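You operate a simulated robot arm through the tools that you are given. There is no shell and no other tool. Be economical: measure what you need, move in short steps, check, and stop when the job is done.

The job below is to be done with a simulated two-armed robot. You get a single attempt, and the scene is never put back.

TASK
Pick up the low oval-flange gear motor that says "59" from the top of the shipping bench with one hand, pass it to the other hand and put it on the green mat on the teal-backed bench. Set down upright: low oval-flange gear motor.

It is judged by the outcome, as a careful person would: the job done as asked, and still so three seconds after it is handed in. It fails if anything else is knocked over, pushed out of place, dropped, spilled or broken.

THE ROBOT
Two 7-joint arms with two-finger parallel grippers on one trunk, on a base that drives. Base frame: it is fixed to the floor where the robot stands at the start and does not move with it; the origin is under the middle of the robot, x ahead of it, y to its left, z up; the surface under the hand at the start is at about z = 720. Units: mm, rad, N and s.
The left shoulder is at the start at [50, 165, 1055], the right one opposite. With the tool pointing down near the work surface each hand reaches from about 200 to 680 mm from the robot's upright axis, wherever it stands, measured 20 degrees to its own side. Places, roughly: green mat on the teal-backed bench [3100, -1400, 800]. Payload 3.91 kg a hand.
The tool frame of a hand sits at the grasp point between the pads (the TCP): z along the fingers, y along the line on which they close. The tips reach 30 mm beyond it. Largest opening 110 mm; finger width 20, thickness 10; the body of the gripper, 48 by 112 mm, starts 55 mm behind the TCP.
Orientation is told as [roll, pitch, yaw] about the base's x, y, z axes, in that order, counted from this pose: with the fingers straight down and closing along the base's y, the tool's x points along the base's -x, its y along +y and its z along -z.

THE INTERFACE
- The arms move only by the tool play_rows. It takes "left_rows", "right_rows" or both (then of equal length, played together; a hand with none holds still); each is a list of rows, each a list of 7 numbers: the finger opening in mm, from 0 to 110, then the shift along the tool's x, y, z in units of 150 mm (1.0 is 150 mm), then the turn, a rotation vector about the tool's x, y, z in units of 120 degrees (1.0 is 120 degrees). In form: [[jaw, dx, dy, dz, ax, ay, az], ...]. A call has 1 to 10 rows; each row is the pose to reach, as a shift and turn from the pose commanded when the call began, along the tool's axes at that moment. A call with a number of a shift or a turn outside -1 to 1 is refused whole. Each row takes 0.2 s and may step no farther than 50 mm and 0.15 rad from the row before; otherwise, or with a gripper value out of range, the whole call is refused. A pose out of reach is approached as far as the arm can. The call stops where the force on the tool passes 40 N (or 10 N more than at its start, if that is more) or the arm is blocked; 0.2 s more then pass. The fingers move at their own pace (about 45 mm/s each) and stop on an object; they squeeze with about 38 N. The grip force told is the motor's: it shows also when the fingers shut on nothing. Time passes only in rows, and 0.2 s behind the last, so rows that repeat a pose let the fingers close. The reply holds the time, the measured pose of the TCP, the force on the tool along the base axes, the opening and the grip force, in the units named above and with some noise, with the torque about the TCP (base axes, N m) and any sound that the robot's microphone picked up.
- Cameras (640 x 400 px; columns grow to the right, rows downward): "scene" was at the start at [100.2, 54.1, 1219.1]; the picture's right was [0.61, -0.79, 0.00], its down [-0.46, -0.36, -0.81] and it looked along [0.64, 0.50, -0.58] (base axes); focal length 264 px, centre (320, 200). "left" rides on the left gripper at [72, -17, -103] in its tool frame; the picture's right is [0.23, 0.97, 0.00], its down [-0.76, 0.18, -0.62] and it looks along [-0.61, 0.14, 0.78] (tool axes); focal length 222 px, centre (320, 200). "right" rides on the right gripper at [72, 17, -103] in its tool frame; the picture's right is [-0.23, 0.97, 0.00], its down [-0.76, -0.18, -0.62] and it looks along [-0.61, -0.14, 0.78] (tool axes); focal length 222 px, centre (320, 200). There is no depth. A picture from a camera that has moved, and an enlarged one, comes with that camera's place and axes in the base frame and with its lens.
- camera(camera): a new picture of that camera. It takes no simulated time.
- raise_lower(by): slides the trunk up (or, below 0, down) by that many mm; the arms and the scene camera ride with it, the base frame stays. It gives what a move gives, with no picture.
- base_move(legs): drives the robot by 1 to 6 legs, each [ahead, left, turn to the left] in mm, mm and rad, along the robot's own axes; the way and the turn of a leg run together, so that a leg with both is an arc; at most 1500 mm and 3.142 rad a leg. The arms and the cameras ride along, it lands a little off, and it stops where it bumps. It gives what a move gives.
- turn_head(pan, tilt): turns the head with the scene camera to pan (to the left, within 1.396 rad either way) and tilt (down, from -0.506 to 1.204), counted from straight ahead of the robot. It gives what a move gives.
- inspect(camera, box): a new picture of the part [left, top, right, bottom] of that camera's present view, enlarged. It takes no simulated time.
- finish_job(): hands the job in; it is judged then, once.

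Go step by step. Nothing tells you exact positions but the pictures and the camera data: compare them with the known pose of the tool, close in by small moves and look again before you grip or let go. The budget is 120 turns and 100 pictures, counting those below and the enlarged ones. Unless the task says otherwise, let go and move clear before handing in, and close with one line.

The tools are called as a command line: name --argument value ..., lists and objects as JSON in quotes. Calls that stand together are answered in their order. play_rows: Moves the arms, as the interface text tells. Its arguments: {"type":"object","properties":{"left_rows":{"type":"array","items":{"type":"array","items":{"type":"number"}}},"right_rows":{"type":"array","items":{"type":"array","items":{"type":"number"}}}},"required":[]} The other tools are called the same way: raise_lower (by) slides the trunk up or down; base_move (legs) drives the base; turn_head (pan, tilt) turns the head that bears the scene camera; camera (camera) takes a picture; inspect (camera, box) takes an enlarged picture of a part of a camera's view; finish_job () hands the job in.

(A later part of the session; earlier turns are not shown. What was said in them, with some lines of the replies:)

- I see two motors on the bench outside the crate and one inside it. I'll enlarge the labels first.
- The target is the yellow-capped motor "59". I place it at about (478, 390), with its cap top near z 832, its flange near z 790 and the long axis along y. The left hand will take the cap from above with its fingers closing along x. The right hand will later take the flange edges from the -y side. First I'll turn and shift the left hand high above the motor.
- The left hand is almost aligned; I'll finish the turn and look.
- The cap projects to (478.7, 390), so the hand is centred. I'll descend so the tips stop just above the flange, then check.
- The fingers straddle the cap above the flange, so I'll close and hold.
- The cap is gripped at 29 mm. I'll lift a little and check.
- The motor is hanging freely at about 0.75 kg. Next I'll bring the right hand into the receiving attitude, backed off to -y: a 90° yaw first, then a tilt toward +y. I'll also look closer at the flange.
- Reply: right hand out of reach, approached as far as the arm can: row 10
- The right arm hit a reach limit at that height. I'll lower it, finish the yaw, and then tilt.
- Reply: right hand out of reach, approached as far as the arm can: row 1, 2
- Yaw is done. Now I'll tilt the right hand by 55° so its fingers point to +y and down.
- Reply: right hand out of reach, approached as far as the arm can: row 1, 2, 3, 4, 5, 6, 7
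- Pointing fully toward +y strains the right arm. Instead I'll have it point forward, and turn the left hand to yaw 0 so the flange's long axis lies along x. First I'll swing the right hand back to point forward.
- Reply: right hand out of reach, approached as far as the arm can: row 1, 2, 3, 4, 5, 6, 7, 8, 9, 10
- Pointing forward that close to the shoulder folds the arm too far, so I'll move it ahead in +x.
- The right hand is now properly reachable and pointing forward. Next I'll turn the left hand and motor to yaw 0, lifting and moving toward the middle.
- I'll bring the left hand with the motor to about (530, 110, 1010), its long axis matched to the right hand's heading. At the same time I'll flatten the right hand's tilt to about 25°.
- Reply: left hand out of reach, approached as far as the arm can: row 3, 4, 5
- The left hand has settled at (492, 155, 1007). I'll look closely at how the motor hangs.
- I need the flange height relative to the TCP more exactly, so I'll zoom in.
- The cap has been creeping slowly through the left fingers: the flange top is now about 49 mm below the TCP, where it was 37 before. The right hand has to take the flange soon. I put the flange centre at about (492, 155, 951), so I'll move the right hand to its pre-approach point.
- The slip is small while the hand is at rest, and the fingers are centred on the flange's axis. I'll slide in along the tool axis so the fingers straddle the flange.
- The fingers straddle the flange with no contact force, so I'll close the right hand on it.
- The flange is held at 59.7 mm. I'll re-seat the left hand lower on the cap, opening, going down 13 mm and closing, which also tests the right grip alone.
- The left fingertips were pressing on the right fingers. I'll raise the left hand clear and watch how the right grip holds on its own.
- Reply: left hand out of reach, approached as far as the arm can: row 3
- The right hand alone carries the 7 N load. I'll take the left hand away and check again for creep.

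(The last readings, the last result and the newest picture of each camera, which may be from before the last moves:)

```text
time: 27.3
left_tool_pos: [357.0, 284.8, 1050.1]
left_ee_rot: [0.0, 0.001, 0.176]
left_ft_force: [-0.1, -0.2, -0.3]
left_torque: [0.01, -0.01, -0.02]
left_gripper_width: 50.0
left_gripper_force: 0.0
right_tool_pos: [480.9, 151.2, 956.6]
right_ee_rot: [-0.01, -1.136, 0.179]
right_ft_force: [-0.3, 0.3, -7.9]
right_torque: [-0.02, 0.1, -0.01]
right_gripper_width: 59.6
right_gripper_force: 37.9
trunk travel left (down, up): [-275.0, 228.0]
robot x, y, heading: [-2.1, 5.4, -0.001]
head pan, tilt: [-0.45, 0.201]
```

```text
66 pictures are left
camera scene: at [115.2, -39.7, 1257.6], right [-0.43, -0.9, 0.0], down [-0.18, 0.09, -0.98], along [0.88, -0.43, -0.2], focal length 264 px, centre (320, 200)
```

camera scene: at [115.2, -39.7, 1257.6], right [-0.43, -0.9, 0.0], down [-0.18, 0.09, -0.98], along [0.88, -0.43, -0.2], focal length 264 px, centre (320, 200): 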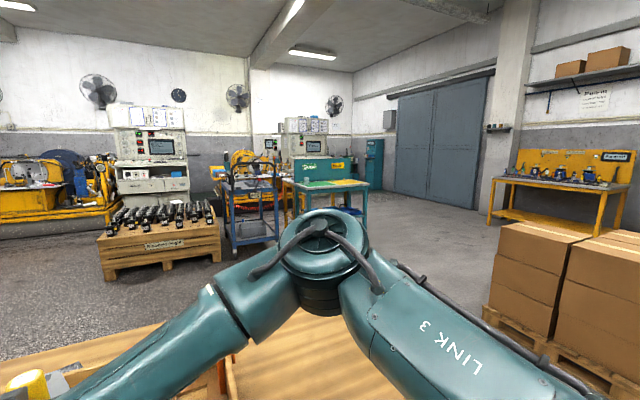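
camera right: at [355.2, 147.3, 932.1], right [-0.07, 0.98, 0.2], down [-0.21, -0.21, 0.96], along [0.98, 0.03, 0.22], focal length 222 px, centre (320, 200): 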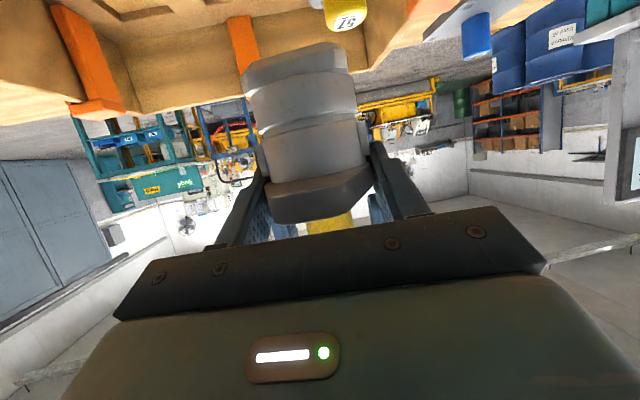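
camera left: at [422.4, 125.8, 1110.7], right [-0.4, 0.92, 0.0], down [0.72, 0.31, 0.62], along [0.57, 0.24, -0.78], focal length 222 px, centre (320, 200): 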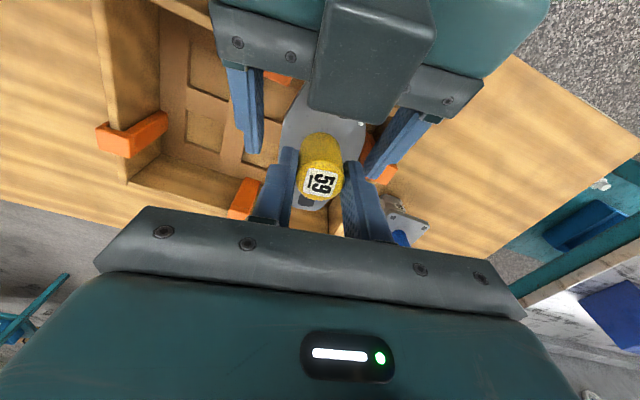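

The flange grip shows no creep. Next I'll look at the destination.

inspect --camera "scene" --box '[210, 120, 410, 245]'

turn_head --pan -1.2 --tilt 0.5

camera --camera "scene"

```text
3.20 times, centred on (310, 182) of scene
camera zoom: at [115.2, -39.7, 1257.6], right [-0.43, -0.9, 0.0], down [-0.18, 0.09, -0.98], along [0.88, -0.43, -0.2], focal length 846 px, centre (352, 256)
```

zoom: 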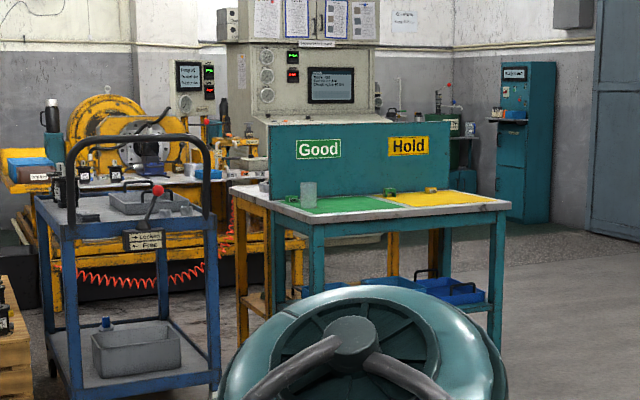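

```text
time: 28.4
left_tool_pos: [357.8, 284.8, 1051.1]
left_ee_rot: [0.0, 0.002, 0.176]
left_ft_force: [0.0, -0.2, 1.1]
left_torque: [-0.01, 0.02, -0.01]
left_gripper_width: 50.1
left_gripper_force: 0.0
right_tool_pos: [481.8, 151.8, 957.4]
right_ee_rot: [-0.01, -1.137, 0.178]
right_ft_force: [0.6, -0.4, -7.0]
right_torque: [-0.03, 0.12, -0.01]
right_gripper_width: 59.7
right_gripper_force: 38.1
trunk travel left (down, up): [-275.0, 228.0]
robot x, y, heading: [-1.8, -0.1, 0.003]
head pan, tilt: [-1.201, 0.499]
```

```text
64 pictures are left
camera scene: at [64.2, -84.0, 1230.1], right [-0.93, -0.36, 0.0], down [-0.17, 0.45, -0.88], along [0.32, -0.82, -0.48], focal length 264 px, centre (320, 200)
```

scene: 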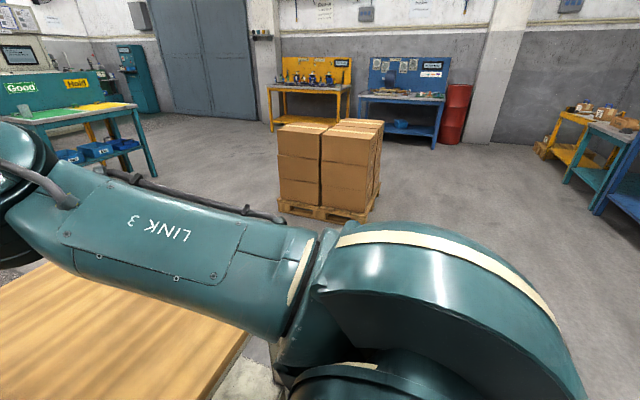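

The bench faces me. The green mat is its left part, near (3000, -1400), with the teal board behind it and a small cup at the left rear. The way is clear between the shipping bench (right edge at y≈-560) and the box pallet (y<-1880). I'll raise the trunk and drive sideways first.

raise_lower --by 120

base_move --legs '[[-60, 0, 0], [0, -1230, 0]]'

turn_head --pan -0.1 --tilt 0.35

camera --camera "scene"

inspect --camera "right" --box '[220, 30, 420, 240]'

```text
time: 29.9
left_tool_pos: [357.8, 285.6, 1169.9]
left_ee_rot: [0.002, 0.0, 0.176]
left_ft_force: [0.4, -1.2, 0.0]
left_torque: [0.02, 0.02, -0.04]
left_gripper_width: 50.2
left_gripper_force: 0.0
right_tool_pos: [482.3, 152.0, 1075.2]
right_ee_rot: [-0.009, -1.136, 0.179]
right_ft_force: [0.0, -0.4, -6.5]
right_torque: [-0.03, 0.12, 0.02]
right_gripper_width: 59.8
right_gripper_force: 38.1
trunk travel left (down, up): [-395.0, 108.0]
robot x, y, heading: [-3.2, -0.1, -0.003]
head pan, tilt: [-1.201, 0.499]
```

```text
time: 41.5
left_tool_pos: [296.2, -946.1, 1171.3]
left_ee_rot: [0.0, 0.002, 0.173]
left_ft_force: [-0.1, 0.4, 0.5]
left_torque: [-0.01, 0.02, -0.04]
left_gripper_width: 50.0
left_gripper_force: 0.1
right_tool_pos: [417.9, -1079.0, 1076.5]
right_ee_rot: [-0.011, -1.135, 0.176]
right_ft_force: [-0.6, -0.4, -7.0]
right_torque: [-0.06, 0.12, 0.01]
right_gripper_width: 59.9
right_gripper_force: 38.2
trunk travel left (down, up): [-395.0, 108.0]
robot x, y, heading: [-64.3, -1229.1, -0.01]
head pan, tilt: [-1.201, 0.499]
```

```text
time: 42.9
left_tool_pos: [296.7, -945.8, 1170.1]
left_ee_rot: [0.0, 0.001, 0.173]
left_ft_force: [-0.5, -0.6, -0.1]
left_torque: [0.03, 0.04, -0.03]
left_gripper_width: 50.2
left_gripper_force: 0.0
right_tool_pos: [419.1, -1080.0, 1076.9]
right_ee_rot: [-0.01, -1.135, 0.173]
right_ft_force: [-0.3, 0.8, -6.6]
right_torque: [-0.03, 0.08, 0.03]
right_gripper_width: 59.7
right_gripper_force: 38.4
trunk travel left (down, up): [-395.0, 108.0]
robot x, y, heading: [-61.5, -1231.4, -0.004]
head pan, tilt: [-0.099, 0.351]
```

```text
63 pictures are left
camera scene: at [61.0, -1238.3, 1363.7], right [-0.1, -0.99, 0.0], down [-0.34, 0.04, -0.94], along [0.93, -0.1, -0.34], focal length 264 px, centre (320, 200)
```

scene: 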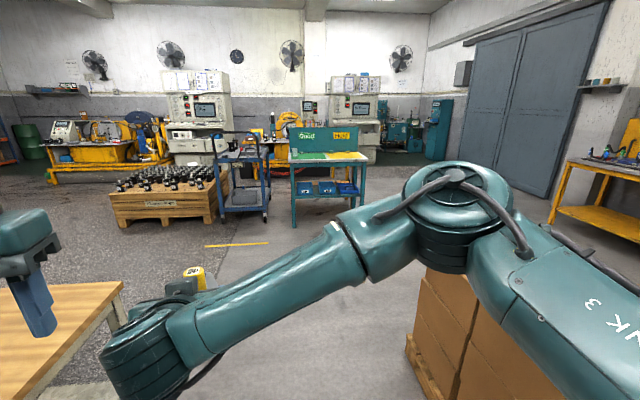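

```text
1.90 times, centred on (320, 135) of right
camera zoom: at [293.4, -1083.0, 1053.6], right [-0.07, 0.98, 0.2], down [-0.21, -0.21, 0.95], along [0.98, 0.02, 0.22], focal length 423 px, centre (320, 324)
```

zoom: 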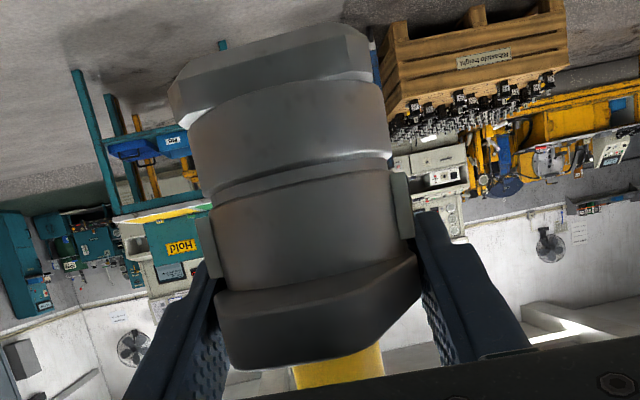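

The grip is unchanged and the way ahead is clear. I'll drive forward past the pallet, then shift in front of the bench.

base_move --legs '[[1500, 20, 0], [400, -300, 0]]'

turn_head --pan 0.2 --tilt 0.45

camera --camera "scene"

inspect --camera "right" --box '[220, 30, 420, 240]'

```text
refused: leg 1 is longer than a leg can be; nothing moved
```

```text
time: 43.7
left_tool_pos: [296.5, -945.2, 1170.6]
left_ee_rot: [-0.001, 0.001, 0.172]
left_ft_force: [0.0, -0.1, 0.3]
left_torque: [0.0, 0.01, -0.02]
left_gripper_width: 50.0
left_gripper_force: 0.0
right_tool_pos: [420.2, -1079.3, 1075.2]
right_ee_rot: [-0.011, -1.135, 0.174]
right_ft_force: [-0.8, -0.1, -8.2]
right_torque: [0.01, 0.11, -0.01]
right_gripper_width: 60.0
right_gripper_force: 37.8
trunk travel left (down, up): [-395.0, 108.0]
robot x, y, heading: [-66.0, -1228.7, -0.01]
head pan, tilt: [0.201, 0.45]
```

```text
61 pictures are left
camera scene: at [58.6, -1210.7, 1354.5], right [0.19, -0.98, 0.0], down [-0.43, -0.08, -0.9], along [0.88, 0.17, -0.44], focal length 264 px, centre (320, 200)
```

scene: 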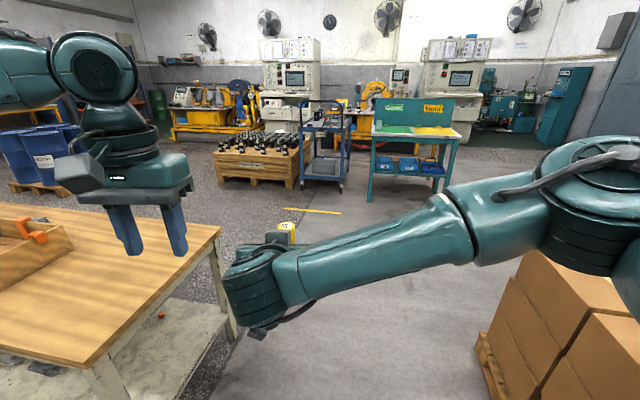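

```text
1.90 times, centred on (320, 135) of right
camera zoom: at [293.3, -1083.0, 1053.6], right [-0.07, 0.98, 0.2], down [-0.21, -0.21, 0.95], along [0.98, 0.02, 0.22], focal length 423 px, centre (320, 324)
```

zoom: 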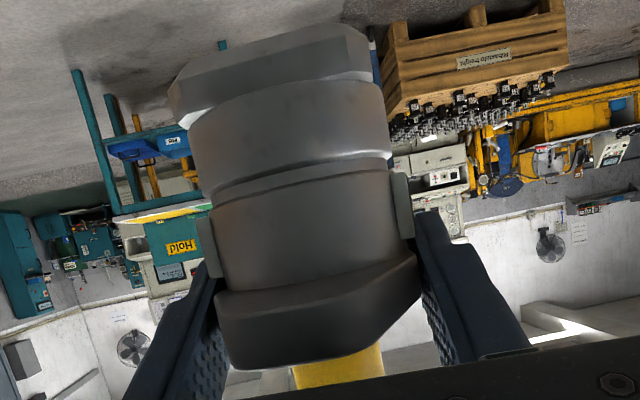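

That leg was slightly too long, so I'll resend it.

base_move --legs '[[1450, 0, 0], [450, -300, 0]]'

camera --camera "scene"

inspect --camera "right" --box '[220, 30, 420, 240]'

```text
time: 53.7
left_tool_pos: [2193.7, -1241.9, 1170.6]
left_ee_rot: [0.0, -0.001, 0.178]
left_ft_force: [0.2, -0.6, -0.3]
left_torque: [0.02, 0.06, 0.01]
left_gripper_width: 50.2
left_gripper_force: 0.0
right_tool_pos: [2318.1, -1374.1, 1077.0]
right_ee_rot: [-0.011, -1.136, 0.181]
right_ft_force: [0.3, 0.1, -6.7]
right_torque: [-0.03, 0.14, -0.03]
right_gripper_width: 59.8
right_gripper_force: 38.3
trunk travel left (down, up): [-395.0, 108.0]
robot x, y, heading: [1840.0, -1529.0, -0.002]
head pan, tilt: [0.201, 0.45]
```

```text
59 pictures are left
camera scene: at [1957.7, -1507.3, 1354.4], right [0.2, -0.98, 0.0], down [-0.43, -0.09, -0.9], along [0.88, 0.18, -0.44], focal length 264 px, centre (320, 200)
```

scene: 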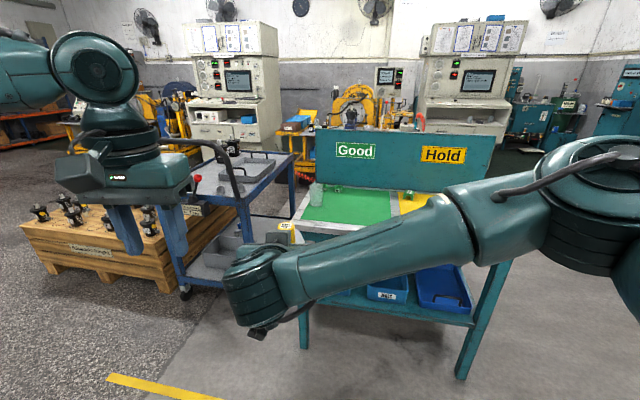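

```text
1.90 times, centred on (320, 135) of right
camera zoom: at [2191.6, -1378.3, 1053.5], right [-0.07, 0.98, 0.2], down [-0.21, -0.21, 0.95], along [0.98, 0.03, 0.22], focal length 423 px, centre (320, 324)
```

zoom: 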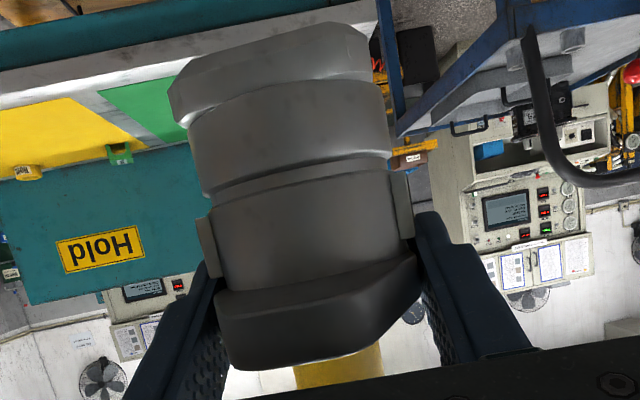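

I'm in front of the bench. I'll zoom in to measure the mat.

inspect --camera "scene" --box '[260, 120, 460, 260]'

```text
2.86 times, centred on (360, 190) of scene
camera zoom: at [1957.7, -1507.3, 1354.4], right [0.2, -0.98, 0.0], down [-0.43, -0.09, -0.9], along [0.88, 0.18, -0.44], focal length 755 px, centre (206, 229)
```

zoom: 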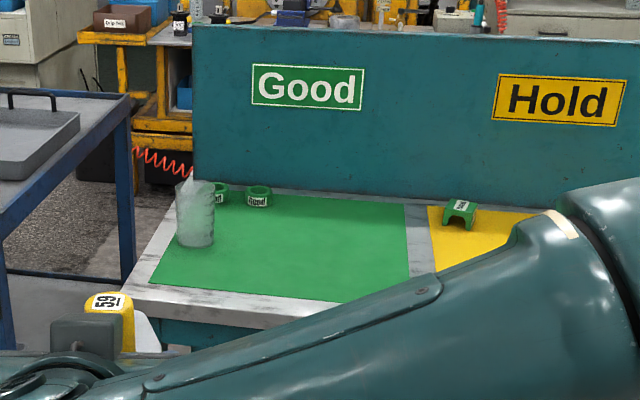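

The mat spans x≈2875–3210 and y≈-1235 to -1600, with a cup near (3008, -1275). I'll aim for (2970, -1430), well away from the cup, by driving to robot (2475, -1584) with the arm pose kept.

base_move --legs '[[0, -55, 0], [560, 0, 0]]'

turn_head --pan 0.3 --tilt 0.75

camera --camera "scene"

camera --camera "left"

camera --camera "right"

```text
time: 57.6
left_tool_pos: [2752.9, -1295.8, 1170.6]
left_ee_rot: [0.001, 0.0, 0.179]
left_ft_force: [1.0, 0.0, 0.5]
left_torque: [-0.01, -0.01, -0.03]
left_gripper_width: 50.0
left_gripper_force: 0.0
right_tool_pos: [2874.8, -1428.6, 1076.8]
right_ee_rot: [-0.009, -1.134, 0.182]
right_ft_force: [-0.5, -0.4, -7.6]
right_torque: [-0.01, 0.1, 0.0]
right_gripper_width: 59.8
right_gripper_force: 38.0
trunk travel left (down, up): [-395.0, 108.0]
robot x, y, heading: [2393.5, -1580.4, 0.002]
head pan, tilt: [0.201, 0.45]
```

```text
time: 58.4
left_tool_pos: [2752.8, -1294.9, 1171.1]
left_ee_rot: [-0.001, 0.001, 0.178]
left_ft_force: [0.2, 0.1, 0.3]
left_torque: [-0.02, 0.04, -0.03]
left_gripper_width: 50.2
left_gripper_force: 0.2
right_tool_pos: [2875.0, -1429.8, 1076.2]
right_ee_rot: [-0.011, -1.136, 0.182]
right_ft_force: [0.3, -0.5, -7.9]
right_torque: [0.0, 0.1, 0.02]
right_gripper_width: 59.8
right_gripper_force: 38.3
trunk travel left (down, up): [-395.0, 108.0]
robot x, y, heading: [2393.8, -1577.1, -0.0]
head pan, tilt: [0.3, 0.75]
```

```text
56 pictures are left
camera scene: at [2504.7, -1555.9, 1328.1], right [0.3, -0.95, 0.0], down [-0.65, -0.2, -0.73], along [0.7, 0.22, -0.68], focal length 264 px, centre (320, 200)
```

scene: 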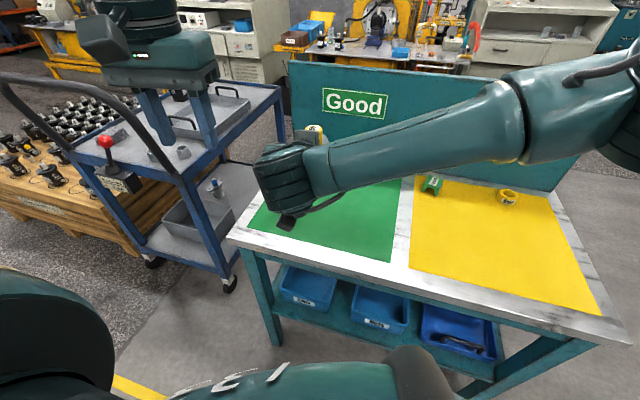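

```text
55 pictures are left
camera left: at [2682.2, -1325.0, 1274.4], right [-0.4, 0.92, 0.0], down [0.72, 0.31, 0.62], along [0.57, 0.25, -0.78], focal length 222 px, centre (320, 200)
```

left: 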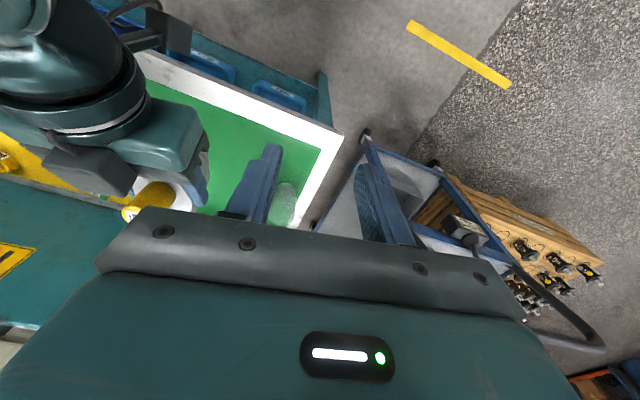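

```text
54 pictures are left
camera right: at [2749.2, -1432.9, 1053.3], right [-0.07, 0.98, 0.2], down [-0.21, -0.21, 0.95], along [0.98, 0.03, 0.22], focal length 222 px, centre (320, 200)
```

right: 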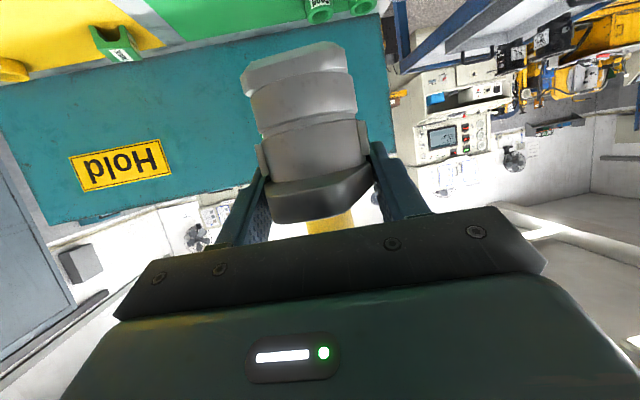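

I'm 90–100 mm short, so I'll roll forward 95 mm. That leaves about 355 mm from the robot axis to the bench front.

base_move --legs '[[95, 0, 0]]'

raise_lower --by -140

camera --camera "scene"

camera --camera "left"

camera --camera "right"

```text
time: 59.6
left_tool_pos: [2847.1, -1295.5, 1169.6]
left_ee_rot: [0.0, 0.002, 0.177]
left_ft_force: [-0.6, 0.4, 0.6]
left_torque: [0.01, 0.01, 0.0]
left_gripper_width: 50.0
left_gripper_force: 0.0
right_tool_pos: [2970.4, -1428.7, 1075.4]
right_ee_rot: [-0.01, -1.133, 0.182]
right_ft_force: [0.5, 0.7, -7.6]
right_torque: [0.0, 0.09, -0.03]
right_gripper_width: 60.0
right_gripper_force: 38.6
trunk travel left (down, up): [-395.0, 108.0]
robot x, y, heading: [2491.2, -1582.1, -0.001]
head pan, tilt: [0.3, 0.75]
```

```text
time: 61.2
left_tool_pos: [2846.6, -1295.8, 1030.4]
left_ee_rot: [0.0, -0.001, 0.178]
left_ft_force: [0.0, 0.3, -0.2]
left_torque: [0.02, -0.03, 0.02]
left_gripper_width: 50.4
left_gripper_force: 0.1
right_tool_pos: [2968.4, -1427.9, 936.3]
right_ee_rot: [-0.009, -1.135, 0.182]
right_ft_force: [-0.6, -0.3, -7.7]
right_torque: [0.01, 0.1, -0.02]
right_gripper_width: 59.9
right_gripper_force: 37.9
trunk travel left (down, up): [-255.0, 248.0]
robot x, y, heading: [2488.1, -1580.1, 0.001]
head pan, tilt: [0.3, 0.75]
```

```text
53 pictures are left
camera scene: at [2598.8, -1555.9, 1188.1], right [0.3, -0.96, 0.0], down [-0.65, -0.2, -0.73], along [0.7, 0.22, -0.68], focal length 264 px, centre (320, 200)
```

scene: 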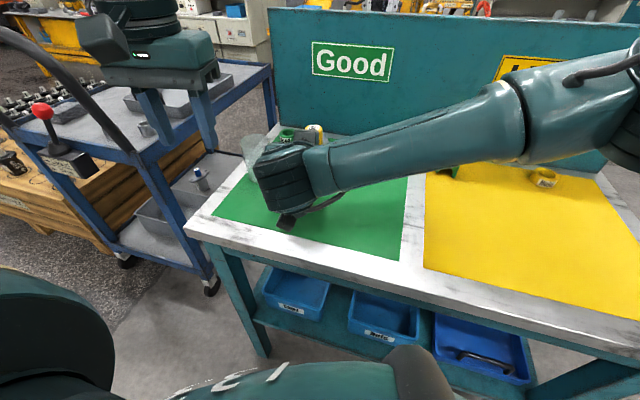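

```text
52 pictures are left
camera left: at [2776.4, -1325.2, 1134.5], right [-0.4, 0.92, 0.0], down [0.72, 0.31, 0.62], along [0.57, 0.25, -0.78], focal length 222 px, centre (320, 200)
```

left: 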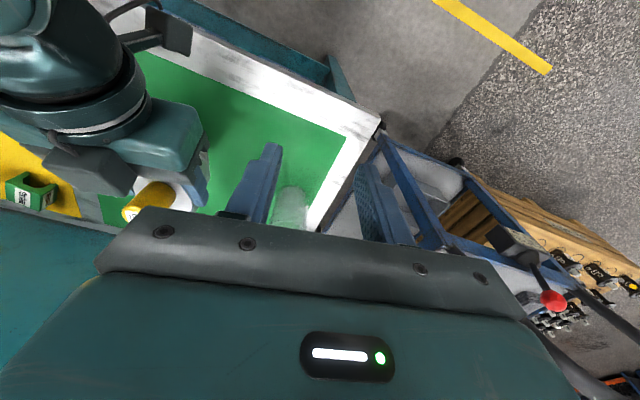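

```text
51 pictures are left
camera right: at [2843.3, -1433.1, 913.4], right [-0.07, 0.98, 0.2], down [-0.21, -0.21, 0.95], along [0.98, 0.03, 0.22], focal length 222 px, centre (320, 200)
```

right: 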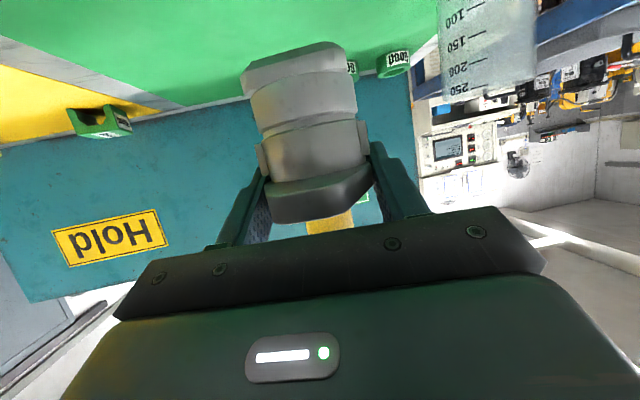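

The beaker is well clear at the left rear. The motor bottom should be about 66 mm above the mat, so I'll lower the trunk by 45 more and check.

raise_lower --by -45

camera --camera "right"

inspect --camera "scene" --box '[200, 80, 420, 280]'

```text
time: 62.1
left_tool_pos: [2845.5, -1295.4, 986.5]
left_ee_rot: [-0.001, 0.001, 0.179]
left_ft_force: [0.5, -0.8, -0.2]
left_torque: [-0.01, 0.01, -0.01]
left_gripper_width: 50.2
left_gripper_force: 0.0
right_tool_pos: [2969.3, -1428.4, 891.6]
right_ee_rot: [-0.009, -1.135, 0.183]
right_ft_force: [0.0, 0.0, -7.3]
right_torque: [-0.02, 0.14, 0.01]
right_gripper_width: 60.0
right_gripper_force: 37.7
trunk travel left (down, up): [-210.0, 293.0]
robot x, y, heading: [2488.9, -1581.1, -0.001]
head pan, tilt: [0.3, 0.75]
```

```text
50 pictures are left
camera right: at [2843.2, -1433.1, 868.4], right [-0.07, 0.98, 0.2], down [-0.21, -0.21, 0.95], along [0.98, 0.03, 0.22], focal length 222 px, centre (320, 200)
```

right: 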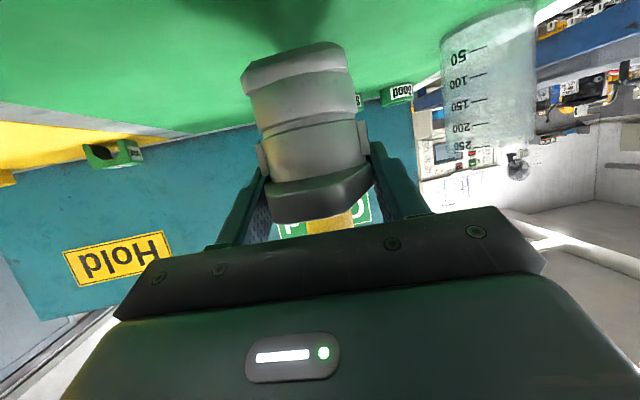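

```text
2.00 times, centred on (310, 180) of scene
camera zoom: at [2598.7, -1556.0, 1143.0], right [0.3, -0.96, 0.0], down [-0.65, -0.2, -0.73], along [0.7, 0.22, -0.68], focal length 528 px, centre (340, 240)
```

zoom: 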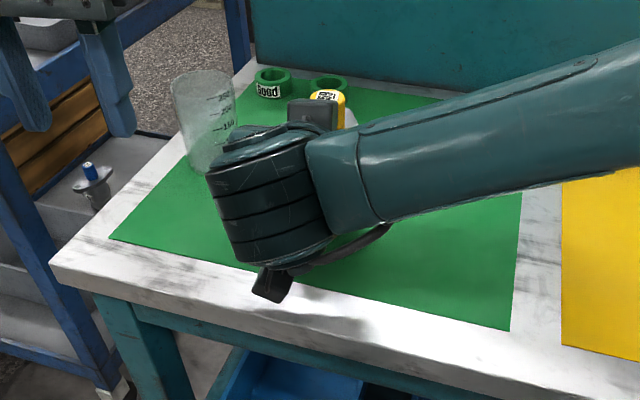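

There's about 20 mm left. I'll lower the last bit with the arm in small steps, watching the force.

play_rows --right_rows '[[20, 0.03, 0, 0.014, 0, 0, 0], [20, 0.06, 0, 0.028, 0, 0, 0], [20, 0.085, 0, 0.04, 0, 0, 0]]'

inspect --camera "right" --box '[200, 0, 440, 150]'

inspect --camera "scene" --box '[200, 80, 420, 280]'

```text
time: 62.9
left_tool_pos: [2845.9, -1296.2, 984.1]
left_ee_rot: [0.001, 0.0, 0.177]
left_ft_force: [-1.0, -0.3, 0.3]
left_torque: [-0.02, 0.01, 0.01]
left_gripper_width: 50.2
left_gripper_force: 0.0
right_tool_pos: [2969.7, -1428.8, 875.5]
right_ee_rot: [-0.011, -1.133, 0.183]
right_ft_force: [-0.5, -0.5, -6.7]
right_torque: [-0.02, 0.1, -0.01]
right_gripper_width: 60.0
right_gripper_force: 37.0
trunk travel left (down, up): [-210.0, 293.0]
robot x, y, heading: [2487.4, -1581.3, -0.001]
head pan, tilt: [0.3, 0.75]
```

```text
2.67 times, centred on (320, 75) of right
camera zoom: at [2843.3, -1433.3, 853.8], right [-0.07, 0.98, 0.2], down [-0.21, -0.21, 0.95], along [0.98, 0.03, 0.22], focal length 592 px, centre (320, 533)
```

zoom: 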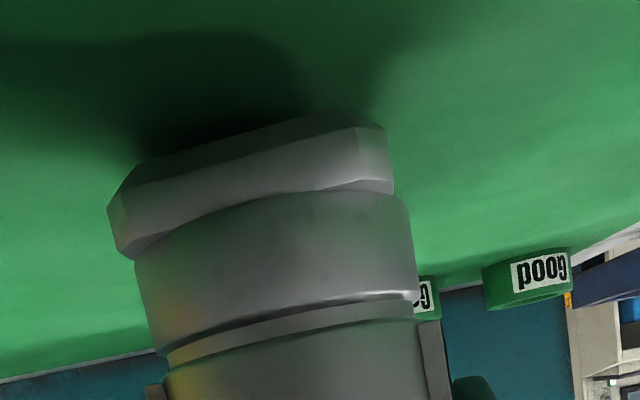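

```text
2.00 times, centred on (310, 180) of scene
camera zoom: at [2598.8, -1555.9, 1143.0], right [0.3, -0.96, 0.0], down [-0.65, -0.2, -0.73], along [0.7, 0.22, -0.68], focal length 528 px, centre (340, 240)
```

zoom: 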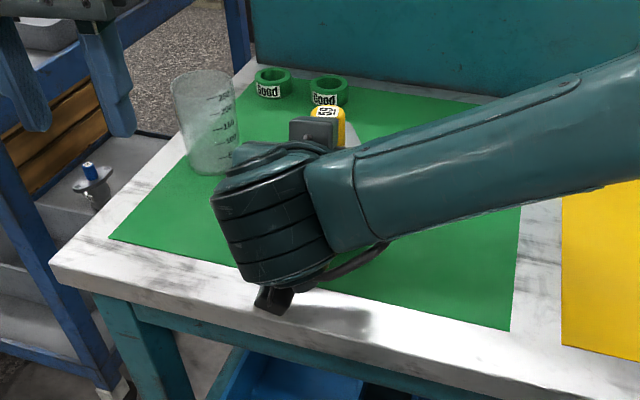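

The motor isn't touching yet and there are a few mm left. I'll continue in 2 mm steps.

play_rows --right_rows '[[20, 0.012, 0, 0.0056, 0, 0, 0], [20, 0.024, 0, 0.0112, 0, 0, 0]]'

inspect --camera "right" --box '[200, 0, 440, 150]'

```text
time: 63.5
left_tool_pos: [2846.8, -1294.7, 985.0]
left_ee_rot: [-0.002, -0.001, 0.179]
left_ft_force: [0.2, -0.9, -0.3]
left_torque: [0.0, 0.0, 0.02]
left_gripper_width: 50.2
left_gripper_force: 0.0
right_tool_pos: [2969.6, -1428.7, 872.4]
right_ee_rot: [-0.011, -1.134, 0.182]
right_ft_force: [0.3, -0.6, -6.8]
right_torque: [-0.06, 0.1, -0.02]
right_gripper_width: 59.6
right_gripper_force: 38.1
trunk travel left (down, up): [-210.0, 293.0]
robot x, y, heading: [2489.0, -1579.1, -0.004]
head pan, tilt: [0.3, 0.75]
```

```text
2.67 times, centred on (320, 75) of right
camera zoom: at [2843.6, -1433.2, 849.9], right [-0.07, 0.98, 0.2], down [-0.21, -0.21, 0.95], along [0.98, 0.03, 0.22], focal length 592 px, centre (320, 533)
```

zoom: 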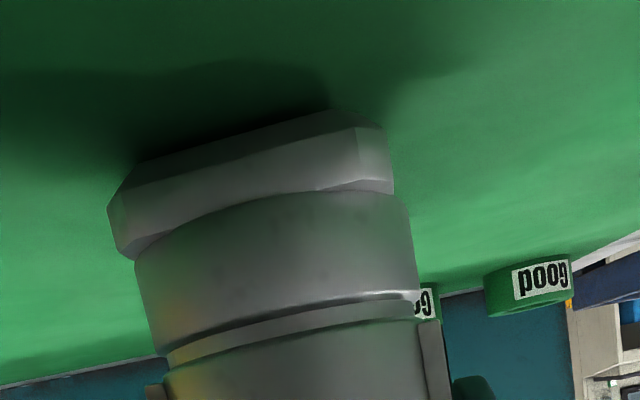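

play_rows --right_rows '[[20, 0.012, 0, 0.0056, 0, 0, 0], [20, 0.024, 0, 0.0112, 0, 0, 0]]'

inspect --camera "right" --box '[200, 0, 440, 150]'

```text
time: 64.1
left_tool_pos: [2845.7, -1295.7, 985.7]
left_ee_rot: [0.0, 0.001, 0.179]
left_ft_force: [-0.2, 0.0, 0.6]
left_torque: [-0.01, -0.01, 0.04]
left_gripper_width: 50.1
left_gripper_force: 0.1
right_tool_pos: [2969.1, -1429.6, 869.4]
right_ee_rot: [-0.012, -1.136, 0.184]
right_ft_force: [-0.5, -0.4, -7.3]
right_torque: [-0.01, 0.12, -0.05]
right_gripper_width: 59.9
right_gripper_force: 37.8
trunk travel left (down, up): [-210.0, 293.0]
robot x, y, heading: [2490.0, -1580.4, 0.002]
head pan, tilt: [0.3, 0.75]
```

```text
2.67 times, centred on (320, 75) of right
camera zoom: at [2843.7, -1433.2, 845.8], right [-0.07, 0.98, 0.2], down [-0.21, -0.21, 0.95], along [0.98, 0.03, 0.22], focal length 592 px, centre (320, 533)
```

zoom: 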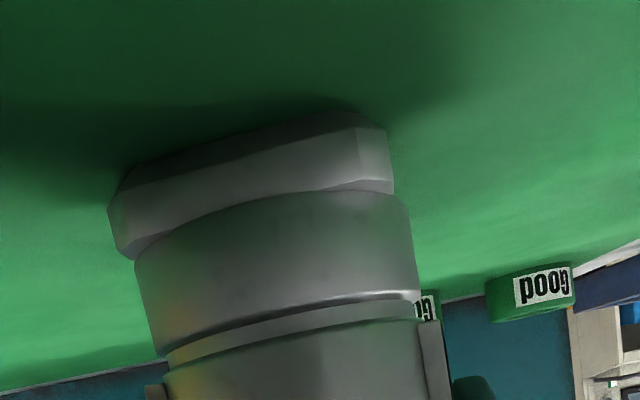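

play_rows --right_rows '[[20, 0.012, 0, 0.0056, 0, 0, 0], [20, 0.024, 0, 0.0112, 0, 0, 0]]'

inspect --camera "right" --box '[200, 0, 440, 150]'

```text
time: 64.7
left_tool_pos: [2844.4, -1296.2, 986.2]
left_ee_rot: [0.0, -0.002, 0.177]
left_ft_force: [-0.3, -0.6, -1.2]
left_torque: [0.01, -0.03, 0.01]
left_gripper_width: 50.2
left_gripper_force: 0.2
right_tool_pos: [2969.4, -1428.4, 867.3]
right_ee_rot: [-0.006, -1.139, 0.175]
right_ft_force: [-3.3, -3.5, 7.6]
right_torque: [0.12, 0.51, 0.08]
right_gripper_width: 59.7
right_gripper_force: 37.7
trunk travel left (down, up): [-210.0, 293.0]
robot x, y, heading: [2485.4, -1581.8, -0.003]
head pan, tilt: [0.3, 0.75]
```

```text
2.67 times, centred on (320, 75) of right
camera zoom: at [2843.5, -1433.0, 844.6], right [-0.07, 0.98, 0.2], down [-0.21, -0.22, 0.95], along [0.97, 0.03, 0.23], focal length 592 px, centre (320, 533)
```

zoom: 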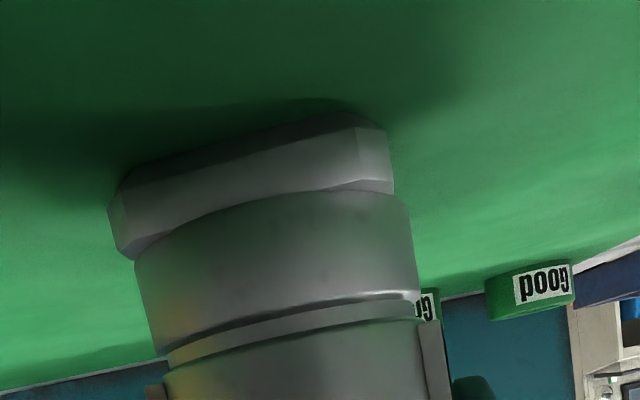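

Contact: the force has risen by about 15 N, at the near edge of the motor's base. I'll open the right hand.

play_rows --right_rows '[[64, 0, 0, 0, 0, 0, 0], [72, 0, 0, 0, 0, 0, 0], [86, 0, 0, 0, 0, 0, 0], [86, 0, 0, 0, 0, 0, 0]]'

camera --camera "right"

```text
time: 65.7
left_tool_pos: [2846.8, -1295.7, 986.2]
left_ee_rot: [0.001, -0.001, 0.179]
left_ft_force: [0.5, -0.4, 0.5]
left_torque: [0.03, -0.01, -0.01]
left_gripper_width: 50.0
left_gripper_force: 0.0
right_tool_pos: [2969.9, -1428.0, 864.4]
right_ee_rot: [-0.01, -1.134, 0.181]
right_ft_force: [0.0, -0.2, -0.3]
right_torque: [-0.02, 0.02, 0.01]
right_gripper_width: 86.3
right_gripper_force: 0.1
trunk travel left (down, up): [-210.0, 293.0]
robot x, y, heading: [2487.5, -1582.9, 0.001]
head pan, tilt: [0.3, 0.75]
```

```text
43 pictures are left
camera right: at [2843.1, -1433.1, 842.5], right [-0.07, 0.98, 0.2], down [-0.21, -0.21, 0.95], along [0.97, 0.03, 0.22], focal length 222 px, centre (320, 200)
```

right: 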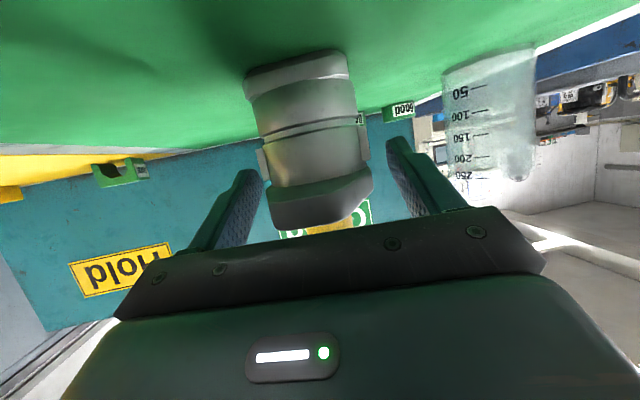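

The motor is standing freely and I'll withdraw the right hand along its axis.

play_rows --right_rows '[[86, 0, 0, -0.1, 0, 0, 0], [86, 0, 0, -0.25, 0, 0, 0], [86, 0, 0, -0.42, 0, 0, 0], [86, 0, 0, -0.62, 0, 0, 0]]'

base_move --legs '[[-350, 0, 0]]'

camera --camera "scene"

camera --camera "right"

```text
time: 66.7
left_tool_pos: [2845.8, -1295.7, 986.0]
left_ee_rot: [-0.001, 0.001, 0.178]
left_ft_force: [-0.4, -0.8, -0.3]
left_torque: [0.0, 0.02, -0.04]
left_gripper_width: 50.0
left_gripper_force: 0.1
right_tool_pos: [2885.7, -1443.2, 905.2]
right_ee_rot: [-0.01, -1.135, 0.183]
right_ft_force: [0.1, 0.5, 0.4]
right_torque: [0.03, 0.01, -0.03]
right_gripper_width: 86.0
right_gripper_force: 0.0
trunk travel left (down, up): [-210.0, 293.0]
robot x, y, heading: [2489.3, -1583.0, -0.003]
head pan, tilt: [0.3, 0.75]
```

```text
time: 69.0
left_tool_pos: [2491.3, -1295.4, 985.9]
left_ee_rot: [0.001, 0.0, 0.18]
left_ft_force: [0.0, -0.2, 0.1]
left_torque: [-0.01, 0.02, 0.04]
left_gripper_width: 50.0
left_gripper_force: 0.0
right_tool_pos: [2531.3, -1443.1, 904.3]
right_ee_rot: [-0.012, -1.134, 0.184]
right_ft_force: [-1.0, -0.4, 0.1]
right_torque: [0.01, 0.0, -0.01]
right_gripper_width: 86.0
right_gripper_force: 0.1
trunk travel left (down, up): [-210.0, 293.0]
robot x, y, heading: [2136.3, -1579.8, 0.005]
head pan, tilt: [0.3, 0.75]
```

```text
42 pictures are left
camera scene: at [2244.2, -1556.4, 1143.1], right [0.3, -0.95, 0.0], down [-0.65, -0.2, -0.73], along [0.7, 0.22, -0.68], focal length 264 px, centre (320, 200)
```

scene: 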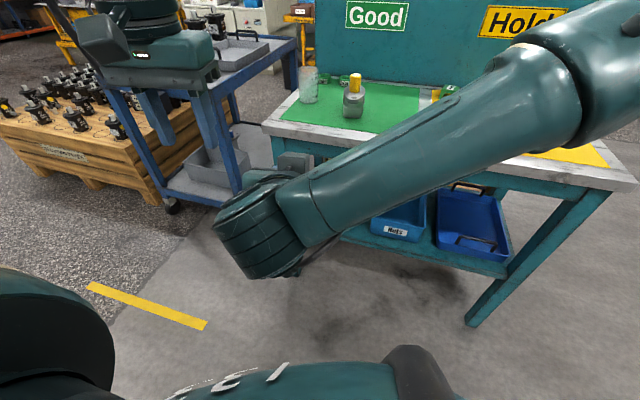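

```text
41 pictures are left
camera right: at [2405.7, -1447.3, 882.2], right [-0.07, 0.98, 0.2], down [-0.21, -0.21, 0.95], along [0.97, 0.03, 0.22], focal length 222 px, centre (320, 200)
```

right: 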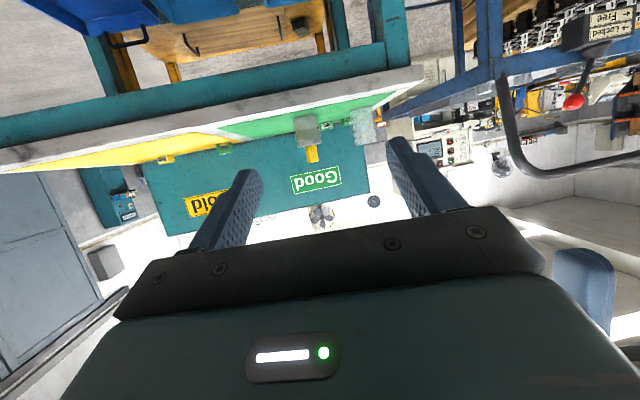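

inspect --camera "scene" --box '[260, 50, 460, 170]'

```text
3.20 times, centred on (360, 110) of scene
camera zoom: at [2244.2, -1556.4, 1143.1], right [0.3, -0.95, 0.0], down [-0.65, -0.2, -0.73], along [0.7, 0.22, -0.68], focal length 846 px, centre (192, 488)
```

zoom: 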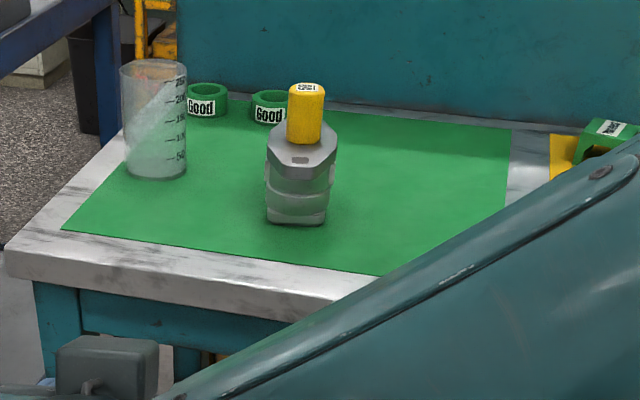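

The motor stands upright on the green mat. The beaker and rings haven't moved, and both hands are clear, so I'm handing the job in.

finish_job

```text
The job is handed in.
```

I picked motor "59" up with the left hand, passed it to the right hand and set it upright on the green mat; I saw nothing else disturbed and handed the job in.
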